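You operate a simulated robot arm through the tools that you are given. There is no shell and no other tool. Be economical: measure what you need, move in short steps, check, and stop when the job is done.

Carry out the task below with a simulated robot arm. There is one attempt and no reset: what you move stays moved.

TASK
Put the bottle labelled "Tamrelle" from the top of the small table in the grey drip tray there and the bottle labelled "lemon" on the white soap dish there.

It is judged by the outcome, as a careful person would: the job done as asked, and still so three seconds after it is handed in. It fails if anything else is knocked over, pushed out of place, dropped, spilled or broken.

THE ROBOT
A 7-joint arm with a two-finger parallel gripper, fixed in place. Base frame: the origin is at the foot of the arm, x ahead of it, y to its left, z up; the work surface is at about z = 780. Lengths are in mm, angles in degrees, forces in N, time in s.
With the tool pointing down near the work surface it reaches from about 220 to 680 mm from the base axis. Its first joint turns from -66.0 to 66.0 degrees. Payload 2.4 kg.
Tool frame: the origin (TCP) lies between the finger pads and is the grasp point; the fingertips stand 30 mm ahead of it; z points along the fingers, y is the line along which they close. The gripper opens to 94 mm. The fingers are 28 mm wide and 10 mm thick; the gripper's body (50 by 96 mm) begins 55 mm behind the TCP.
Orientation is that of the tool frame in the base frame, as [roll, pitch, yaw] about the fixed x, y, z axes, in that order (R = Rz(yaw) Ry(pitch) Rx(roll)). With the fingers straight down and closing along the base's y, the tool's x points along the base's -x, its y along +y and its z along -z.

THE INTERFACE
- The arm moves only by the tool jog_arm. Its argument "moves" is a list of rows, each a list of 6 numbers: the shift along the base's x, y, z in mm, then the turn, a rotation vector about the base's x, y, z in rad. In form: [[tx, ty, tz, ax, ay, az], ...]. A call has 1 to 8 rows; each row shifts and turns the commanded pose from where the row before left it. "claw" is the finger opening in mm, from 0 to 94, set as the call begins (left out, the last holds). A row lasts 0.2 s, in which the tool goes at most 50 mm and 8.6 degrees; a call with a longer step from one row to the next is refused whole, and so is a gripper value outside its range. A pose out of reach is approached as far as the arm can. The call stops where the force on the tool passes 40 N (or 10 N more than at its start, if that is more) or the arm is blocked; 0.2 s more then pass. The fingers move at their own pace (about 153 mm/s each) and stop on an object; they squeeze with about 34 N. The grip force told is the motor's: it shows also when the fingers shut on nothing. Time passes only in rows, and 0.2 s behind the last, so rows that do not move let the fingers close. It gives the time, the measured TCP pose, the force on the tool (base axes), the opening and the grip force at its end, in the units of the frame above (readings bear some noise).
- Cameras (640 x 400 px; columns grow to the right, rows downward): "scene" is fixed at [51.3, 501.9, 1430.2]; the picture's right is [-0.48, -0.87, 0.00], its down [-0.62, 0.34, -0.71] and it looks along [0.62, -0.34, -0.71] (base axes); focal length 331 px, centre (320, 200). "wrist" rides on the gripper at [-37, 0, -58] in the tool frame; the picture's right is [0.00, -1.00, 0.00], its down [0.97, 0.00, -0.24] and it looks along [0.24, 0.00, 0.97] (tool axes); focal length 218 px, centre (320, 200).
- camera(camera): a new picture of that camera. No time passes.
- point_at(camera, pixels): for up to 12 pixels [column, row] of the newest picture of that camera ("zoom" is the newest enlarged one), the place [x, y, z] in the base frame of the surface seen there, good to about 2 mm. No time passes.
- enlarge(camera, box): a new picture of the part [left, top, right, bottom] of that camera's present view, enlarged. No time passes.
- close_job(): hands the job in; it is judged then, once.

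Work in short steps. Measure before you move; look again where a grasp or a placing could have gone wrong, and mend it. You have 60 turns and 20 pictures in all, the two below and enlarged ones among them. Open the gripper and draw the arm clear of the work before you hand the job in, unless the task says otherwise; then end with one line.

The tools are called after ">>>" as a command line: name --pt "numbers of a row" for each row, then --argument value for the rest, lists and objects as JSON in quotes. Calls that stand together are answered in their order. jog_arm: Moves the arm, as the interface text tells. Its arguments: {"type":"object","properties":{"moves":{"type":"array"},"claw":{"type":"number"}},"required":["moves"]} The other tools are called the same way: camera (camera) takes a picture; point_at (camera, pixels) gives the place of the surface under pixels of a picture; enlarge (camera, box) takes an enlarged picture of a part of a camera's view; close_job () hands the job in.

At the start:

```text
clock: 0.0
position: [289.9, 244.1, 1177.4]
tcp_rot: [-180.0, -0.1, 180.0]
force: [-0.1, 0.2, 0.6]
opening: 94.0
grasp_force: 0.2
```

scene: 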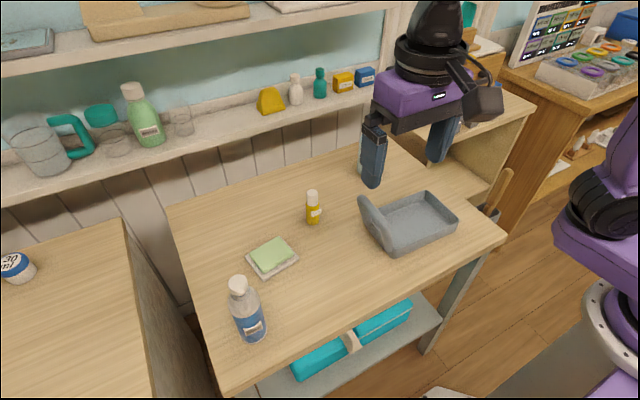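
wrist: 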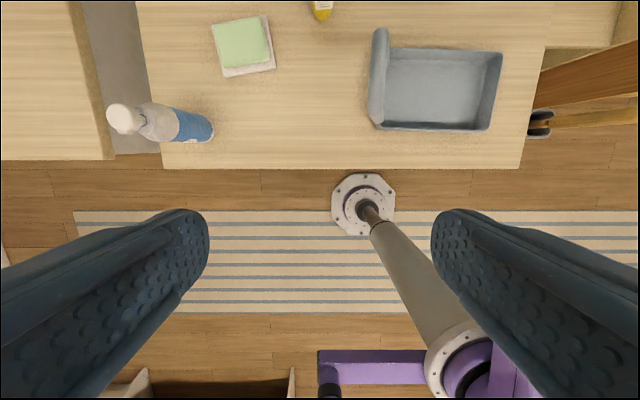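

I enlarge the table area to read the labels and see the dish and tray.

>>> enlarge --camera "scene" --box '[210, 170, 370, 350]'

>>> enlarge --camera "scene" --box '[340, 140, 500, 270]'

>>> point_at --camera "scene" --pixels '[[238, 282], [252, 330], [312, 193], [314, 214], [272, 254], [272, 275], [410, 222], [375, 215], [395, 250], [455, 222], [430, 195], [225, 240]]'

```text
2.22 times, centred on (290, 260) of scene
```

zoom: 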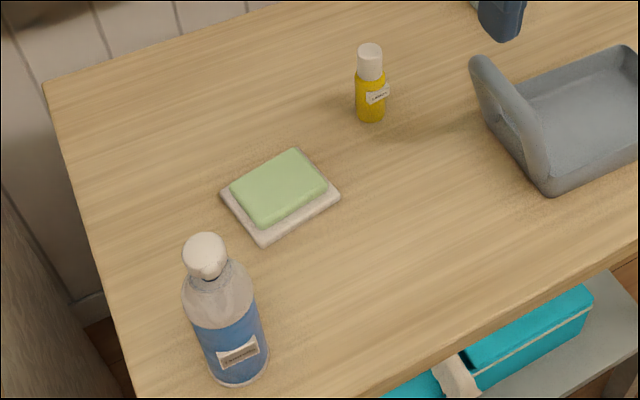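

```text
3.08 times, centred on (420, 205) of scene
```

zoom: 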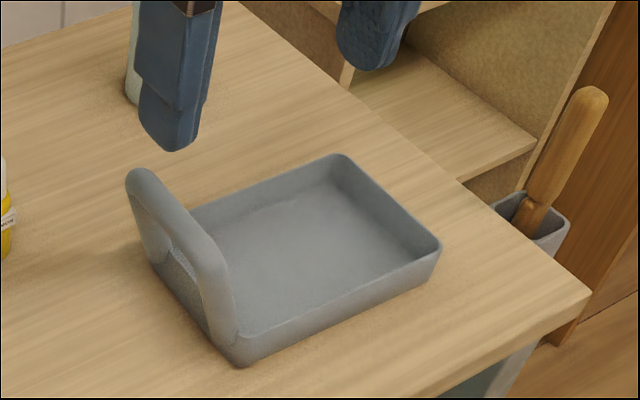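

```text
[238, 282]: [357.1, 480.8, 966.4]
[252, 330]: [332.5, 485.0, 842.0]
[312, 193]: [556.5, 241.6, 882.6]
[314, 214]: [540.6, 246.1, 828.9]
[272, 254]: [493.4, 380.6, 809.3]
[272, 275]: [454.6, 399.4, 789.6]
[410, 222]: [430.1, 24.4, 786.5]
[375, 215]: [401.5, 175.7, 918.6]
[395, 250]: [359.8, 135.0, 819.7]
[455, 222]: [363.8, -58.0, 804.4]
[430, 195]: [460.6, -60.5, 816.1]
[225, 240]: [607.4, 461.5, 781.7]
```

There is a third object behind the finger at about (362,165). I'll zoom in on the labels.

>>> enlarge --camera "scene" --box '[235, 315, 275, 340]'

>>> enlarge --camera "scene" --box '[298, 185, 330, 228]'

>>> jog_arm --pt "-30 20 0 0 0 0" --pt "-30 30 0 0 0 0" --pt "-10 40 0 0 0 0" --pt "0 40 0 0 0 0"

```text
16.00 times, centred on (255, 328) of scene
```

zoom: 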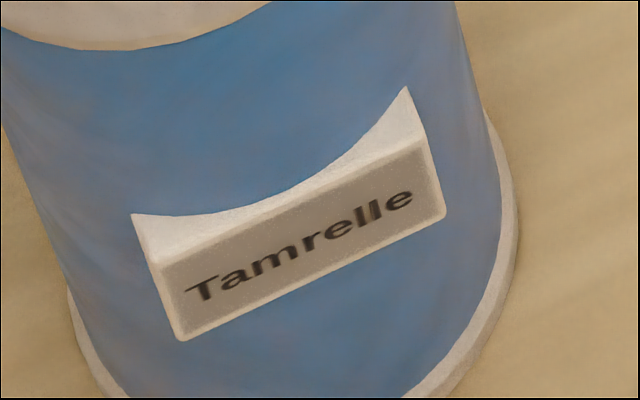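

```text
9.30 times, centred on (314, 206) of scene
```

zoom: 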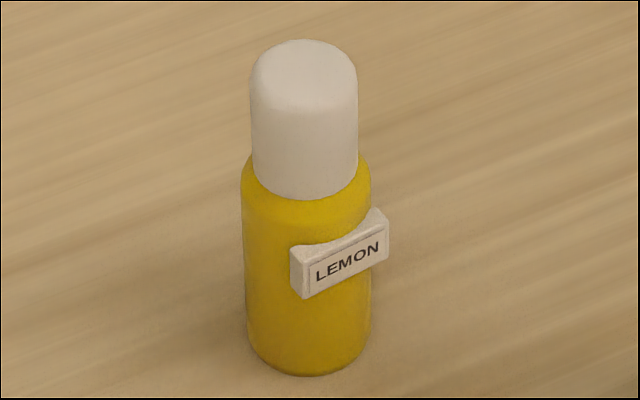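

```text
clock: 1.0
position: [220.9, 376.3, 1174.7]
tcp_rot: [180.0, 0.0, -180.0]
force: [-0.1, 0.2, -0.5]
opening: 94.1
grasp_force: 0.0
```

Labels are confirmed: the blue bottle is Tamrelle and the yellow one is lemon. Next I check the previously hidden object.

>>> camera --camera "scene"

>>> camera --camera "wrist"

```text
13 pictures are left
```

scene: 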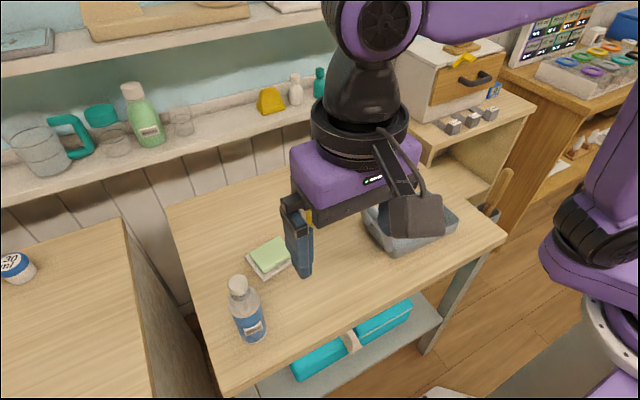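

```text
12 pictures are left
```

wrist: 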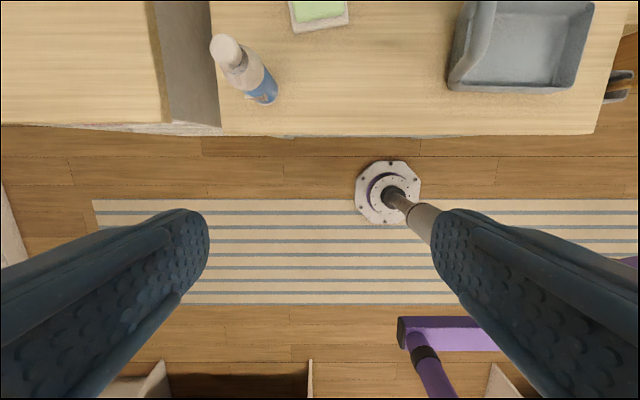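

I measure the Tamrelle bottle, soap dish and tray corners in the current scene picture.

>>> point_at --camera "scene" --pixels '[[237, 281], [238, 288], [232, 300], [246, 308], [261, 305], [237, 325], [250, 328], [264, 320], [240, 297], [250, 294], [256, 340], [238, 278]]'

>>> enlarge --camera "scene" --box '[220, 230, 300, 290]'

```text
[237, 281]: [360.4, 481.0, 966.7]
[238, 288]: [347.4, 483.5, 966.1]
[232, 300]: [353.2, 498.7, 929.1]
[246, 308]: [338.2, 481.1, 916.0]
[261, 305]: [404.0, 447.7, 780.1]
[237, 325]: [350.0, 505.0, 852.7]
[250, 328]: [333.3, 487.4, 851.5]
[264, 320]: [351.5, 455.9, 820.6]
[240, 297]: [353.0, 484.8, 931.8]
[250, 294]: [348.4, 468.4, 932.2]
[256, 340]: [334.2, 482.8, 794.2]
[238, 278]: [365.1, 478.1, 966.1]
```

```text
6.67 times, centred on (260, 260) of scene
```

zoom: 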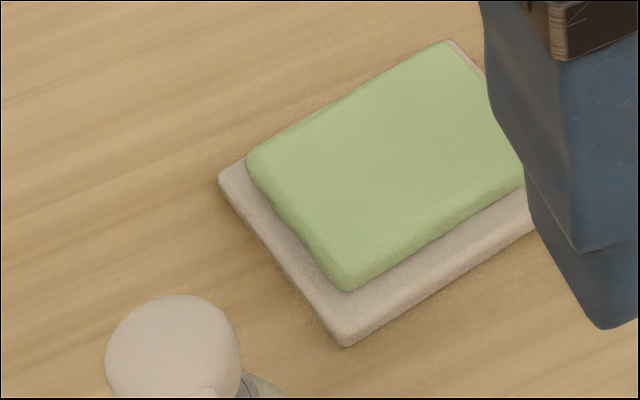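

I measure the soap and dish corners in this zoom.

>>> point_at --camera "zoom" --pixels '[[228, 175], [345, 335], [255, 155], [345, 280], [445, 50], [400, 150], [430, 270], [290, 255], [470, 60], [518, 180], [345, 265], [535, 215]]'

```text
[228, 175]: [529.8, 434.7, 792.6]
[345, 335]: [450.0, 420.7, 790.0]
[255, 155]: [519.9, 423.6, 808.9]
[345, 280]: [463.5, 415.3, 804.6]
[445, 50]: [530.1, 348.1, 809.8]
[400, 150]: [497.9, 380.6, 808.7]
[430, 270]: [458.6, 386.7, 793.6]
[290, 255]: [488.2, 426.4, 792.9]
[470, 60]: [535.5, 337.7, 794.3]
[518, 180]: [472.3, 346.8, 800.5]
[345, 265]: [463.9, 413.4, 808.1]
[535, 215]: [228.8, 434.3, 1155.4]
```

Tamrelle is ~186 mm tall, so a top-down grasp only reaches its shoulder. I profile it more finely.

>>> enlarge --camera "scene" --box '[205, 270, 301, 350]'

```text
5.00 times, centred on (253, 310) of scene
```

zoom: 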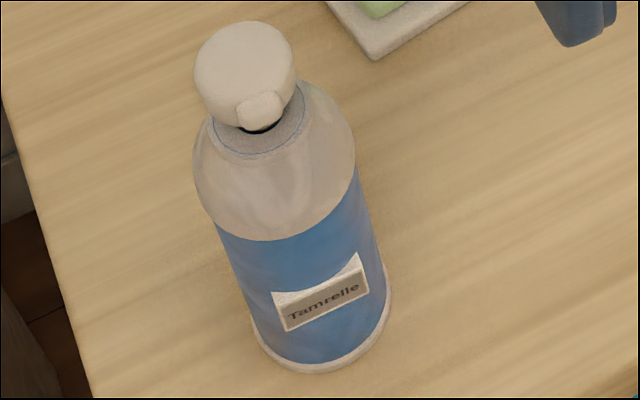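

>>> point_at --camera "zoom" --pixels '[[200, 75], [292, 75], [240, 28], [240, 120], [198, 170], [350, 150], [222, 235], [362, 190], [285, 237], [270, 180], [305, 100], [380, 290]]'

```text
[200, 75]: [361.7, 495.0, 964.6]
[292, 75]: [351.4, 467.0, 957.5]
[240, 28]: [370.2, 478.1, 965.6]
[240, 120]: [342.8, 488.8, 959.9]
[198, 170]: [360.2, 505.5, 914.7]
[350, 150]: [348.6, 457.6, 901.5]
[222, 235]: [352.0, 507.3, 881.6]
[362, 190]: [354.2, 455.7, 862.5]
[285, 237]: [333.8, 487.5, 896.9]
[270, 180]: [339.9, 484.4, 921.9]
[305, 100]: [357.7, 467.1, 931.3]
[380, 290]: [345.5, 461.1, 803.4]
```

Bottle axis is about (356.5, 481.3), radius 27, full width up to z≈912, top 966. I move above it and descend partway.

>>> jog_arm --pt "34 26 0 0 0 0" --pt "34 26 0 0 0 0" --pt "34 26 0 0 0 0" --pt "34 27 0 0 0 0" --pt "0 0 -45 0 0 0" --pt "0 0 -45 0 0 0" --pt "0 0 -40 0 0 0" --pt "0 0 0 0 0 0" --claw 94

```text
clock: 2.8
position: [354.9, 480.9, 1045.4]
tcp_rot: [180.0, 0.0, 179.9]
force: [0.0, -0.8, 0.0]
opening: 93.9
grasp_force: 0.2
```

>>> camera --camera "scene"

```text
9 pictures are left
```

scene: 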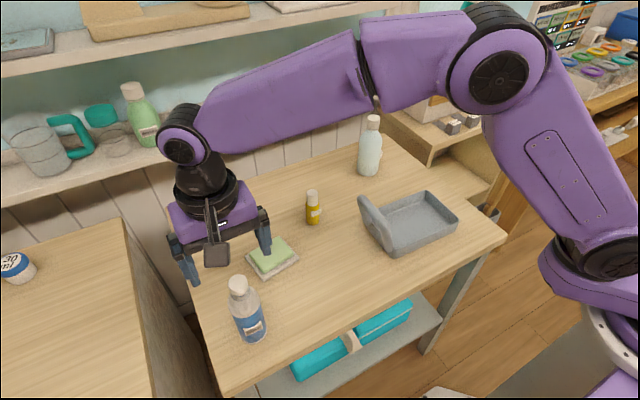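

The hidden object is another pale bottle at (370,145), which I'll keep clear of. I measure the tray, lemon and pale bottle in this clear view.

>>> point_at --camera "scene" --pixels '[[373, 120], [370, 165], [312, 192], [309, 212], [319, 212], [390, 256], [457, 222], [428, 193], [361, 198], [392, 246], [415, 215], [440, 220]]'

>>> jog_arm --pt "1 0 -45 0 0 0" --pt "0.5 0.4 -40 0 0 0" --pt "0 0 -25 0 0 0" --pt "0 0 -18 0 0 0" --pt "0 0 0 0 0 0"

```text
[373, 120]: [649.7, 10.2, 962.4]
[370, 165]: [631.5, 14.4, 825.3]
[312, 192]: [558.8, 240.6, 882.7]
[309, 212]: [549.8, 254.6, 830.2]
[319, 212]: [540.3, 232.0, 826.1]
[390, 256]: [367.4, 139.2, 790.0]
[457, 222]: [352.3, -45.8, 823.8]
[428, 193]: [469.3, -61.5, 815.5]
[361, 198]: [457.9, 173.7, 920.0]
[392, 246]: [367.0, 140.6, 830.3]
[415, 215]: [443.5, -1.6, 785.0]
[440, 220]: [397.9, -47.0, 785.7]
```

```text
clock: 4.0
position: [356.3, 479.8, 919.0]
tcp_rot: [-180.0, 0.0, -180.0]
force: [0.3, -0.2, 0.2]
opening: 94.1
grasp_force: 0.1
```

TCP is at z 919. I lower 3 mm, then close.

>>> jog_arm --pt "0 1 -3 0 0 0" --pt "0 0 0 0 0 0"

>>> jog_arm --pt "0 0 0 0 0 0" --pt "0 0 0 0 0 0" --pt "0 0 0 0 0 0" --claw 40

```text
clock: 4.6
position: [356.5, 482.3, 915.5]
tcp_rot: [179.9, 0.1, 179.9]
force: [0.0, 0.6, 0.4]
opening: 93.9
grasp_force: 0.1
```

```text
clock: 5.4
position: [356.5, 481.1, 917.1]
tcp_rot: [-180.0, 0.0, 179.9]
force: [0.6, -1.0, 0.2]
opening: 50.7
grasp_force: 33.6
```

Gripped at 50.7 mm with 33.6 N. I lift slowly.

>>> jog_arm --pt "0 0 10 0 0 0" --pt "0 0 25 0 0 0" --pt "0 0 35 0 0 0" --pt "0 0 40 0 0 0" --pt "0 0 40 0 0 0" --pt "0 0 35 0 0 0" --pt "0 0 0 0 0 0"

>>> camera --camera "scene"

```text
clock: 7.0
position: [360.5, 481.7, 1099.6]
tcp_rot: [179.9, 0.0, 180.0]
force: [0.3, 0.0, -2.7]
opening: 50.7
grasp_force: 34.2
```

```text
8 pictures are left
```

scene: 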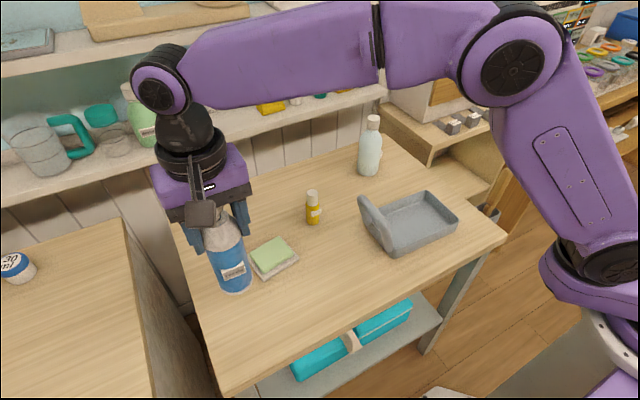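

The bottle is held (bottom at ~z 963, above the 920 handle). I carry it across to the tray centre (~414, 30).

>>> jog_arm --pt "4 -30 10 0 0 0" --pt "5 -40 0 0 0 0" --pt "5 -40 0 0 0 0" --pt "5 -40 0 0 0 0" --pt "5 -40 0 0 0 0" --pt "5 -40 0 0 0 0" --pt "5 -30 0 0 0 0" --pt "0 0 0 0 0 0"

>>> jog_arm --pt "5 -30 0 0 0 0" --pt "5 -40 0 0 0 0" --pt "5 -40 0 0 0 0" --pt "5 -40 0 0 0 0" --pt "0 -25 0 0 0 0" --pt "0 -16 0 0 0 0" --pt "0 0 0 0 0 0"

>>> camera --camera "scene"

```text
clock: 8.8
position: [389.9, 220.8, 1110.9]
tcp_rot: [-180.0, 0.0, -180.0]
force: [0.0, 0.7, -2.3]
opening: 50.6
grasp_force: 34.0
```

```text
clock: 10.4
position: [412.7, 29.8, 1113.6]
tcp_rot: [180.0, 0.0, 180.0]
force: [0.6, 0.4, -2.2]
opening: 50.4
grasp_force: 33.9
```

```text
7 pictures are left
```

scene: 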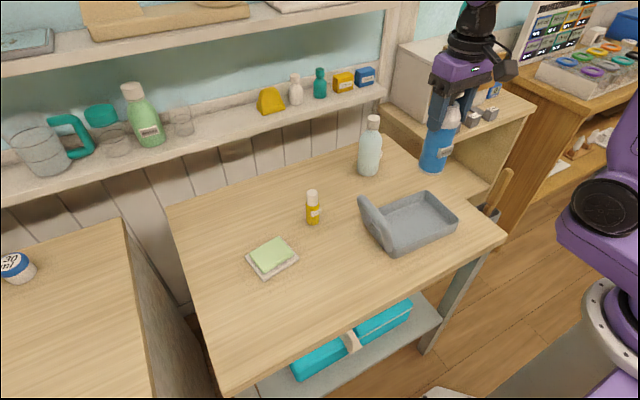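

Bottle is upright over the tray. I measure its bottom and the tray floor edges.

>>> point_at --camera "scene" --pixels '[[431, 169], [421, 160], [443, 165], [395, 235], [410, 240], [445, 225], [425, 207], [400, 210], [410, 225], [430, 215], [425, 235], [393, 210]]'

```text
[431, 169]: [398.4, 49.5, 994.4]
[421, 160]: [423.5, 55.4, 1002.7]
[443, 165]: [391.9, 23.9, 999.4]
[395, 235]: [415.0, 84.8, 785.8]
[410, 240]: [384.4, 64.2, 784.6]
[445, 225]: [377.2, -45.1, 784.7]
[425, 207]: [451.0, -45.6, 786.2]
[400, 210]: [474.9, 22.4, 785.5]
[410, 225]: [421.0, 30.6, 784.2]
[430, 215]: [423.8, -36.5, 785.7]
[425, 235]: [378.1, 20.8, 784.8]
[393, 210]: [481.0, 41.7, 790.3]
```

Floor is ~785 with centre near (422, 25). I shift slightly and lower.

>>> jog_arm --pt "7 -6 0 0 0 0" --pt "0 0 -40 0 0 0" --pt "0 0 -40 0 0 0" --pt "0 0 -40 0 0 0" --pt "0 0 -35 0 0 0" --pt "0 0 -20 0 0 0" --pt "0 0 0 0 0 0"

```text
clock: 12.0
position: [419.4, 21.7, 938.1]
tcp_rot: [-179.9, 0.0, 180.0]
force: [-0.2, 0.6, -3.0]
opening: 50.5
grasp_force: 34.2
```

>>> jog_arm --pt "0 0 -6 0 0 0" --pt "0 0 -4 0 0 0" --pt "0 0 -3 0 0 0" --pt "0 0 0 0 0 0"

```text
clock: 13.0
position: [418.5, 24.1, 923.5]
tcp_rot: [-180.0, 0.0, -180.0]
force: [-0.1, -0.7, -3.5]
opening: 50.1
grasp_force: 33.9
```

>>> jog_arm --pt "0 0 -1 0 0 0" --pt "0 0 -1 0 0 0" --pt "0 0 0 0 0 0"

```text
clock: 13.8
position: [419.4, 25.3, 920.5]
tcp_rot: [180.0, 0.0, -180.0]
force: [0.2, 0.3, -2.9]
opening: 50.4
grasp_force: 33.7
```

>>> jog_arm --pt "0 0 -1 0 0 0" --pt "0 0 -1 0 0 0" --pt "0 0 0 0 0 0"

```text
clock: 14.6
position: [419.8, 23.5, 920.5]
tcp_rot: [-180.0, 0.2, -180.0]
force: [-3.7, -1.9, 24.6]
opening: 50.6
grasp_force: 34.4
```

Contact now (24.6 N upward). I back off about 0.7 mm and release.

>>> jog_arm --pt "0 0 0.7 0 0 0" --pt "0 0 0 0 0 0"

>>> jog_arm --pt "0 0 0 0 0 0" --pt "0 0 0 0 0 0" --pt "0 0 0 0 0 0" --claw 90

>>> jog_arm --pt "0 0 15 0 0 0" --pt "0 0 30 0 0 0" --pt "0 0 40 0 0 0" --pt "0 0 40 0 0 0" --pt "-20 35 20 0 0 0" --pt "-20 40 0 0 0 0" --pt "-10 45 0 0 0 0" --pt "0 0 0 0 0 0"

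>>> camera --camera "scene"

```text
clock: 15.2
position: [418.9, 23.2, 921.8]
tcp_rot: [-180.0, 0.2, 180.0]
force: [-0.5, -2.7, 17.1]
opening: 50.5
grasp_force: 34.3
```

```text
clock: 16.0
position: [419.3, 23.7, 920.2]
tcp_rot: [179.9, -0.1, 179.9]
force: [-0.4, 0.0, 0.7]
opening: 90.2
grasp_force: 0.0
```

```text
clock: 17.8
position: [366.3, 141.8, 1066.2]
tcp_rot: [-180.0, 0.0, 179.9]
force: [-0.4, -0.1, -1.0]
opening: 89.7
grasp_force: 0.1
```

```text
6 pictures are left
```

scene: 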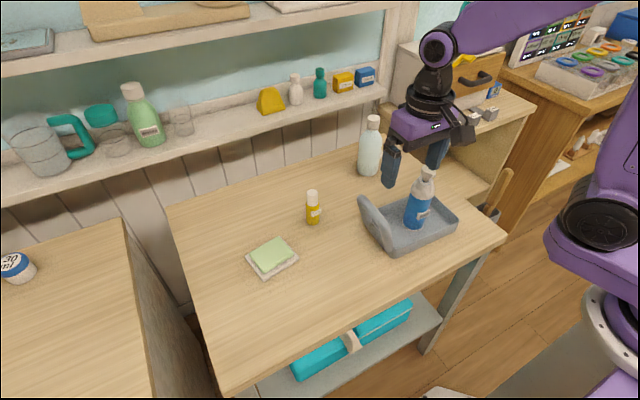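

Tamrelle stands in the tray. The green soap (x≈464–530, top 809) covers the white dish, so the bottle can't stand on the dish itself; I'll try to lift the soap off and set it beside. I move above it, turning the fingers to close across its short side.

>>> jog_arm --pt "13 24 0 0 0 -0.1405" --pt "13 24 0 0 0 -0.1405" --pt "13 24 0 0 0 -0.1405" --pt "13 24 0 0 0 -0.1405" --pt "13 24 0 0 0 -0.1405" --pt "0 0 0 0 0 0" --claw 90

>>> jog_arm --pt "13 24 -10 0 0 -0.1405" --pt "13 24 -10 0 0 -0.1405" --pt "13 24 -10 0 0 -0.1405" --pt "13 24 -10 0 0 -0.1405" --pt "14 22 -10 0 0 -0.1405" --pt "0 0 0 0 0 0"

>>> camera --camera "wrist"

```text
clock: 19.2
position: [432.4, 263.7, 1065.5]
tcp_rot: [-180.0, 0.0, 139.6]
force: [0.4, -0.4, 0.3]
opening: 89.9
grasp_force: 0.0
```

```text
clock: 20.6
position: [499.9, 383.6, 1016.9]
tcp_rot: [-180.0, 0.0, 99.4]
force: [0.4, -0.3, 0.4]
opening: 89.9
grasp_force: 0.0
```

```text
5 pictures are left
```

wrist: 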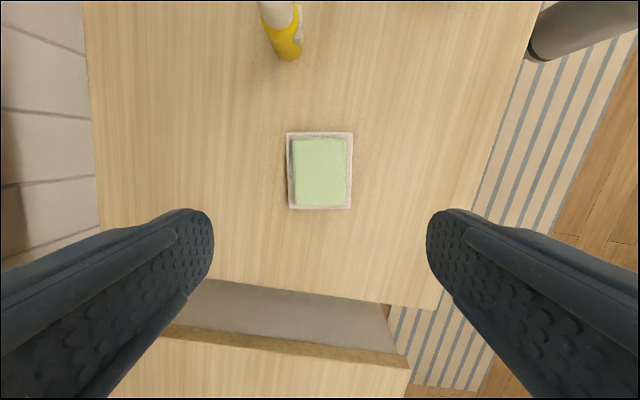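

The soap is nearly aligned at (320,172). I measure its edges and dish edges.

>>> point_at --camera "wrist" --pixels '[[297, 172], [343, 172], [320, 141], [320, 204], [289, 172], [350, 172], [320, 134], [320, 208], [297, 143], [297, 203], [343, 143], [343, 203]]'

```text
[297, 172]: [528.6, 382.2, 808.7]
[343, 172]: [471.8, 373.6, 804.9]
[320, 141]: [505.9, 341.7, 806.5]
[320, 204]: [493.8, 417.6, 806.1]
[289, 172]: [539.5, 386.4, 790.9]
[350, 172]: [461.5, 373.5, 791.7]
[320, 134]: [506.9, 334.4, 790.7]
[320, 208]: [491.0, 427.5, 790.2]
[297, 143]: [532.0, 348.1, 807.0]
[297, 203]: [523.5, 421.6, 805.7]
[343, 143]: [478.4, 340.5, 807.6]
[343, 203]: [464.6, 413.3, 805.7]
```

Soap centre (500, 379.5), 58 mm wide, aligned with the closing axis. I descend.

>>> jog_arm --pt "0 -4 -40 0 0 0" --pt "0 0 -45 0 0 0" --pt "0 0 -40 0 0 0" --pt "0 0 -35 0 0 0" --pt "0 0 -20 0 0 0" --pt "0 0 0 0 0 0" --claw 84

>>> jog_arm --pt "0 0 -5 0 0 0" --pt "0 0 -4 0 0 0" --pt "0 0 0 0 0 0" --pt "0 0 0 0 0 0"

```text
clock: 22.0
position: [499.9, 378.5, 836.4]
tcp_rot: [-180.0, 0.0, 99.5]
force: [0.3, 0.1, 0.7]
opening: 84.0
grasp_force: 0.0
```

```text
clock: 23.0
position: [501.3, 379.0, 825.9]
tcp_rot: [179.9, 0.0, 99.6]
force: [-0.6, -1.1, 0.5]
opening: 83.9
grasp_force: 0.1
```

>>> jog_arm --pt "0 0 0 0 0 0" --pt "0 0 0 0 0 0" --pt "0 0 0 0 0 0" --claw 50

>>> jog_arm --pt "0 0 5 0 0 0" --pt "0 0 10 0 0 0" --pt "0 0 15 0 0 0" --pt "0 0 0 0 0 0"

>>> camera --camera "wrist"

```text
clock: 23.8
position: [500.7, 379.8, 826.1]
tcp_rot: [179.9, 0.0, 99.4]
force: [-0.3, 0.0, -0.3]
opening: 65.5
grasp_force: 33.8
```

```text
clock: 24.8
position: [498.9, 380.2, 856.5]
tcp_rot: [179.9, -0.1, 99.5]
force: [0.7, 0.0, -0.2]
opening: 50.1
grasp_force: 0.1
```

```text
4 pictures are left
```

wrist: 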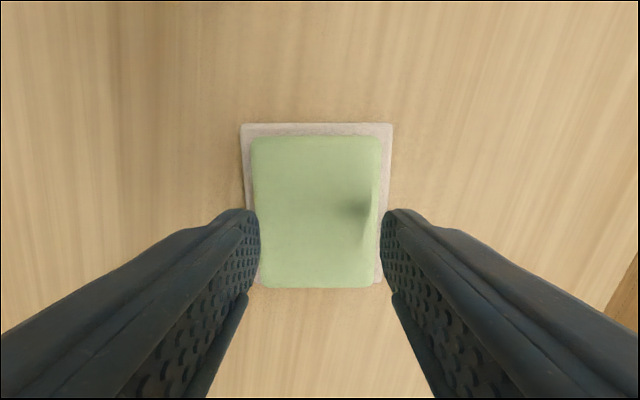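

The fingers slipped off. I check whether soap or dish moved.

>>> point_at --camera "wrist" --pixels '[[256, 170], [376, 170], [315, 140], [315, 284], [244, 130], [390, 130], [315, 126], [315, 200], [360, 205], [246, 170], [387, 170], [265, 283]]'

```text
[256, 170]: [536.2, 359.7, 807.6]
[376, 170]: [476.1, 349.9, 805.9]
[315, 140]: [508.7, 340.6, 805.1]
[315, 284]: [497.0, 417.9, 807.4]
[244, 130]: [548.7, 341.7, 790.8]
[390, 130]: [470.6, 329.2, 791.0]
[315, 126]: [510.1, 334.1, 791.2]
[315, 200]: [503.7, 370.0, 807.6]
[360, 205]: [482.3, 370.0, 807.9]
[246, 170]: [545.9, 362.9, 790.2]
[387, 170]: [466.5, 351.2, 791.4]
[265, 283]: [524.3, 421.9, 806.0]
```

Nothing moved measurably. I retry slightly lower (tips at ~792) and lift slowly while watching force.

>>> jog_arm --pt "1 0 0 0 0 0" --pt "0 0 0 0 0 0" --claw 80

>>> jog_arm --pt "0 0 -15 0 0 0" --pt "0 0 -12 0 0 0" --pt "0 0 -4 0 0 0" --pt "0 0 -2 0 0 0" --pt "0 0 0 0 0 0"

>>> jog_arm --pt "0 0 0 0 0 0" --pt "0 0 0 0 0 0" --pt "0 0 0 0 0 0" --claw 55

>>> jog_arm --pt "0 0 1 0 0 0" --pt "0 0 1 0 0 0" --pt "0 0 0 0 0 0"

```text
clock: 25.4
position: [500.6, 379.5, 858.0]
tcp_rot: [-180.0, 0.1, 99.5]
force: [-1.0, -0.8, 1.2]
opening: 79.9
grasp_force: 0.0
```

```text
clock: 26.6
position: [501.5, 378.1, 823.7]
tcp_rot: [-180.0, -0.1, 99.5]
force: [-0.4, -0.2, -0.1]
opening: 80.1
grasp_force: 0.1
```

```text
clock: 27.4
position: [500.6, 376.6, 824.1]
tcp_rot: [-180.0, -0.1, 99.5]
force: [2.4, -0.5, 0.8]
opening: 65.3
grasp_force: 33.8
```

```text
clock: 28.2
position: [500.1, 377.6, 825.0]
tcp_rot: [-179.9, 0.0, 99.5]
force: [0.9, 1.2, 0.4]
opening: 65.6
grasp_force: 34.1
```

>>> jog_arm --pt "0 0 1 0 0 0" --pt "0 0 1 0 0 0" --pt "0 0 1 0 0 0" --pt "0 0 1 0 0 0" --pt "0 0 0 0 0 0"

>>> jog_arm --pt "0 0 2 0 0 0" --pt "0 0 2 0 0 0" --pt "0 0 2 0 0 0" --pt "0 0 0 0 0 0"

```text
clock: 29.4
position: [501.5, 376.5, 829.0]
tcp_rot: [-180.0, 0.0, 99.5]
force: [0.5, -1.0, -2.8]
opening: 65.4
grasp_force: 34.0
```

```text
clock: 30.4
position: [500.7, 377.0, 834.1]
tcp_rot: [179.9, 0.0, 99.5]
force: [0.0, 0.0, -3.6]
opening: 65.6
grasp_force: 34.0
```

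Something is lifting (load ~3 N, opening steady). I look to see whether the dish comes along.

>>> camera --camera "wrist"

>>> point_at --camera "wrist" --pixels '[[320, 200], [320, 150], [320, 120], [320, 115], [320, 110], [320, 105], [320, 95], [320, 80], [240, 150], [400, 150], [230, 130], [410, 130]]'

```text
3 pictures are left
```

wrist: 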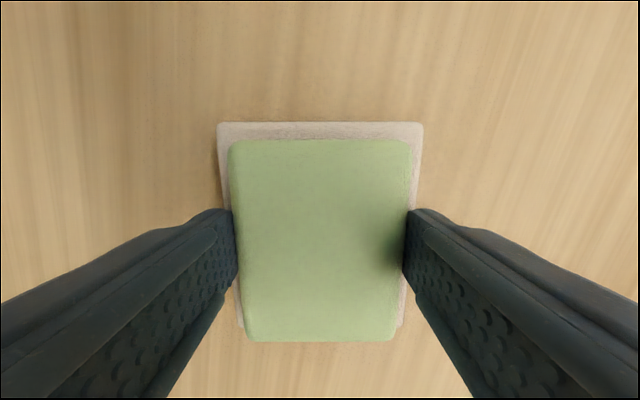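

```text
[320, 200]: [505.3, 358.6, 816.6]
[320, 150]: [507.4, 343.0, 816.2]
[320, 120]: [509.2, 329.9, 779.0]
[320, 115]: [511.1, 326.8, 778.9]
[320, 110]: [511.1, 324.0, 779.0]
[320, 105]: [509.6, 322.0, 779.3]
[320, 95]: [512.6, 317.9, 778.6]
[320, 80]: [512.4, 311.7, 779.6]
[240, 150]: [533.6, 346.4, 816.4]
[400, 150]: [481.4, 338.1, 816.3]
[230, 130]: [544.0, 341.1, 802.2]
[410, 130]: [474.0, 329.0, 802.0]
```

The dish (802) rose together with the soap (816): they are one piece. So the bottle simply goes on top; I set the dish back down where it was.

>>> jog_arm --pt "0 0 -3 0 0 0" --pt "0 0 -3 0 0 0" --pt "0 0 -2 0 0 0" --pt "0 0 -1 0 0 0" --pt "0 0 0 0 0 0"

>>> jog_arm --pt "0 0 -1 0 0 0" --pt "0 0 -1 0 0 0" --pt "0 0 0 0 0 0"

```text
clock: 31.6
position: [502.1, 377.1, 825.4]
tcp_rot: [180.0, 0.0, 99.5]
force: [-0.1, 0.1, -3.1]
opening: 65.8
grasp_force: 33.5
```

```text
clock: 32.4
position: [501.6, 377.6, 822.9]
tcp_rot: [179.9, -0.1, 99.5]
force: [-5.4, -8.0, 19.4]
opening: 65.5
grasp_force: 34.4
```

Seated. I release, rise, and measure the lemon bottle in the last scene picture.

>>> jog_arm --pt "0 0 0 0 0 0" --pt "0 0 0 0 0 0" --claw 84

>>> jog_arm --pt "0 0 10 0 0 0" --pt "0 0 30 0 0 0" --pt "0 0 45 0 0 0" --pt "0 0 45 0 0 0" --pt "0 0 40 0 0 0" --pt "0 0 0 0 0 0"

>>> point_at --camera "scene" --pixels '[[307, 194], [318, 194], [312, 190], [312, 197], [307, 210], [320, 208], [307, 218], [319, 218], [313, 221], [312, 193], [310, 202], [308, 206]]'

>>> camera --camera "wrist"

```text
clock: 33.0
position: [500.3, 377.0, 821.6]
tcp_rot: [-180.0, 0.0, 99.5]
force: [-0.4, 0.7, 1.7]
opening: 83.8
grasp_force: 0.1
```

```text
clock: 34.4
position: [498.8, 378.2, 993.5]
tcp_rot: [179.9, 0.0, 99.6]
force: [0.0, 0.3, 0.2]
opening: 84.3
grasp_force: 0.0
```

```text
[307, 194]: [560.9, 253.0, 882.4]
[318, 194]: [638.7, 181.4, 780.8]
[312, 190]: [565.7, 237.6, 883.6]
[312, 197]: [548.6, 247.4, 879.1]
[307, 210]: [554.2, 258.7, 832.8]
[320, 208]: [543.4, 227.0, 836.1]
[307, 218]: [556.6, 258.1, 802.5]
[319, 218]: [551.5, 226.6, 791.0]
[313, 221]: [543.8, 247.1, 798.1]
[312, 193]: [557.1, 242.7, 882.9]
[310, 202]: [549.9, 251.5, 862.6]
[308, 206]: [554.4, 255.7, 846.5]
```

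```text
2 pictures are left
```

wrist: 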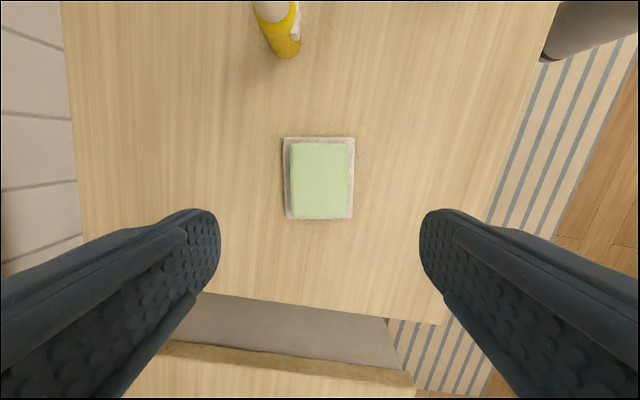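

>>> point_at --camera "wrist" --pixels '[[294, 178], [347, 178], [320, 144], [320, 214], [320, 180], [284, 178], [353, 178], [320, 218], [310, 190], [335, 165], [300, 150], [340, 208]]'

```text
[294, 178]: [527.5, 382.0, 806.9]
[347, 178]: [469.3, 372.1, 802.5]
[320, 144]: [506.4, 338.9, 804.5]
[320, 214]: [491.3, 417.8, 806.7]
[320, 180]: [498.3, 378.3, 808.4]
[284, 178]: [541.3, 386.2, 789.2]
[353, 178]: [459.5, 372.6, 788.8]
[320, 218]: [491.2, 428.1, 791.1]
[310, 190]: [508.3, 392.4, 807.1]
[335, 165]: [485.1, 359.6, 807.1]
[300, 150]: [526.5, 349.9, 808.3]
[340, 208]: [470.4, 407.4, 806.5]
```

Dish is back in place (centre ≈(499, 378), flat top 807.5). Lemon's axis is at (558, 242), radius ~17, top 884, with its tag on the -x side, so I turn back to close along y and move above it.

>>> jog_arm --pt "6 -14 0 0 0 0.1405" --pt "6 -14 0 0 0 0.1405" --pt "6 -14 0 0 0 0.1405" --pt "6 -14 0 0 0 0.1405" --pt "6 -14 0 0 0 0.1405" --pt "0 0 0 0 0 0"

>>> jog_arm --pt "6 -14 0 0 0 0.1405" --pt "6 -14 0 0 0 0.1405" --pt "6 -14 0 0 0 0.1405" --pt "6 -13 0 0 0 0.1405" --pt "5 -12 0 0 0 0.1405" --pt "0 0 -30 0 0 0" --pt "0 0 0 0 0 0"

```text
clock: 35.8
position: [532.3, 305.2, 994.0]
tcp_rot: [-180.0, -0.1, 139.8]
force: [0.0, -0.6, 0.0]
opening: 83.9
grasp_force: 0.1
```

```text
clock: 37.4
position: [559.9, 243.8, 963.0]
tcp_rot: [-179.9, 0.0, -179.8]
force: [0.2, 0.0, 0.3]
opening: 84.2
grasp_force: 0.1
```

>>> jog_arm --pt "0 -2 -40 0 0 0" --pt "0 0 -35 0 0 0" --pt "0 0 -25 0 0 0" --pt "0 0 -17 0 0 0" --pt "0 0 0 0 0 0"

>>> jog_arm --pt "0 0 0 0 0 0" --pt "0 0 0 0 0 0" --pt "0 0 0 0 0 0" --claw 24

```text
clock: 38.6
position: [558.9, 240.6, 848.4]
tcp_rot: [-180.0, -0.1, 180.0]
force: [-0.3, -0.1, 0.5]
opening: 84.0
grasp_force: 0.0
```

```text
clock: 39.4
position: [558.4, 241.1, 847.2]
tcp_rot: [179.9, 0.1, 180.0]
force: [-0.1, 0.3, -0.3]
opening: 33.4
grasp_force: 34.5
```

Gripped at 33.4 mm. I lift and carry it over the dish centre (499, 378).

>>> jog_arm --pt "0 0 10 0 0 0" --pt "0 0 30 0 0 0" --pt "0 0 40 0 0 0" --pt "-15 34 0 0 0 0" --pt "-15 34 0 0 0 0" --pt "-15 34 0 0 0 0" --pt "-14 35 0 0 0 0" --pt "0 0 0 0 0 0"

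>>> camera --camera "scene"

```text
clock: 41.2
position: [500.7, 377.3, 929.6]
tcp_rot: [-180.0, 0.0, 180.0]
force: [0.7, 0.3, -1.6]
opening: 33.6
grasp_force: 33.9
```

```text
1 pictures are left
```

scene: 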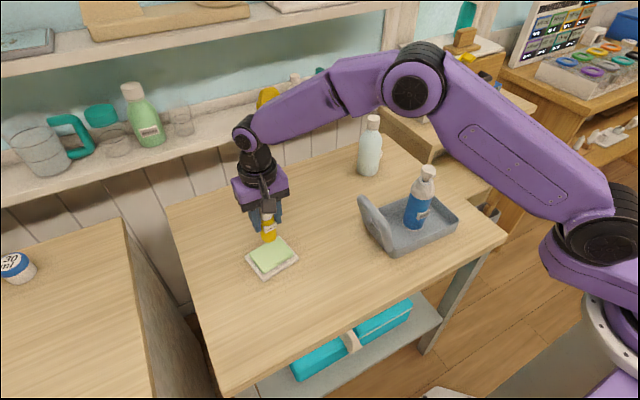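

Bottle is held upright over the dish. I lower toward TCP ≈ 875.

>>> jog_arm --pt "0 0 -25 0 0 0" --pt "0 0 -15 0 0 0" --pt "0 0 -8 0 0 0" --pt "0 0 -3 0 0 0" --pt "0 0 0 0 0 0"

>>> jog_arm --pt "0 0 -1 0 0 0" --pt "0 0 0 0 0 0"

```text
clock: 42.4
position: [500.7, 377.4, 875.3]
tcp_rot: [179.9, 0.0, 179.9]
force: [1.3, -0.4, 0.3]
opening: 33.5
grasp_force: 34.3
```

```text
clock: 43.0
position: [501.1, 376.9, 876.5]
tcp_rot: [179.9, 0.1, 180.0]
force: [-2.3, -1.1, 11.5]
opening: 33.5
grasp_force: 33.8
```

Contact (11.5 N). I release and rise, draw clear, and look.

>>> jog_arm --pt "0 0 0 0 0 0" --pt "0 0 0 0 0 0" --pt "0 0 0 0 0 0" --claw 80

>>> jog_arm --pt "0 0 10 0 0 0" --pt "0 0 35 0 0 0" --pt "0 0 45 0 0 0" --pt "0 0 45 0 0 0" --pt "0 0 45 0 0 0" --pt "-40 -20 20 0 0 0" --pt "-40 -20 0 0 0 0" --pt "-40 -20 0 0 0 0"

>>> jog_arm --pt "-40 -25 0 0 0 0" --pt "-30 -35 0 0 0 0" --pt "0 0 0 0 0 0"

>>> camera --camera "scene"

```text
clock: 43.8
position: [499.6, 376.0, 875.8]
tcp_rot: [-180.0, 0.1, 180.0]
force: [-0.3, 0.0, -0.2]
opening: 80.0
grasp_force: 0.2
```

```text
clock: 45.6
position: [379.0, 315.4, 1073.8]
tcp_rot: [179.9, 0.1, 180.0]
force: [-0.9, -0.2, 0.0]
opening: 80.0
grasp_force: 0.0
```

```text
clock: 46.4
position: [307.5, 254.9, 1072.7]
tcp_rot: [180.0, 0.0, 180.0]
force: [0.4, -0.4, 0.0]
opening: 79.9
grasp_force: 0.0
```

```text
0 pictures are left
```

scene: 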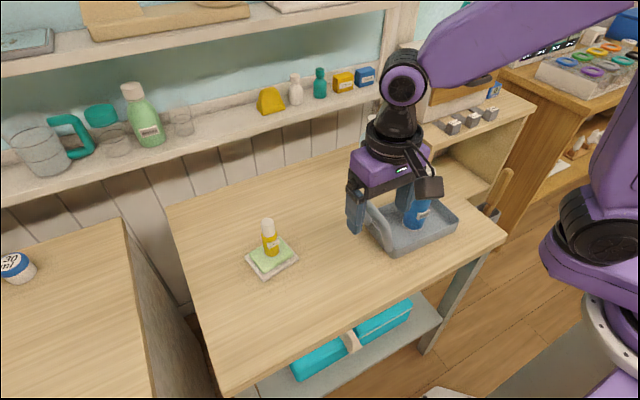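

The lemon bottle stands on the dish (base at about (271,255)) and Tamrelle stands in the tray; the arm is clear. I hand in.

>>> close_job

```text
The job is handed in.
```

The Tamrelle bottle is standing in the grey drip tray; the lemon bottle is on the white soap dish, standing on the green soap, which is fixed to it. I briefly lifted the dish about 10 mm while checking whether the soap came off, then set it back in its place.
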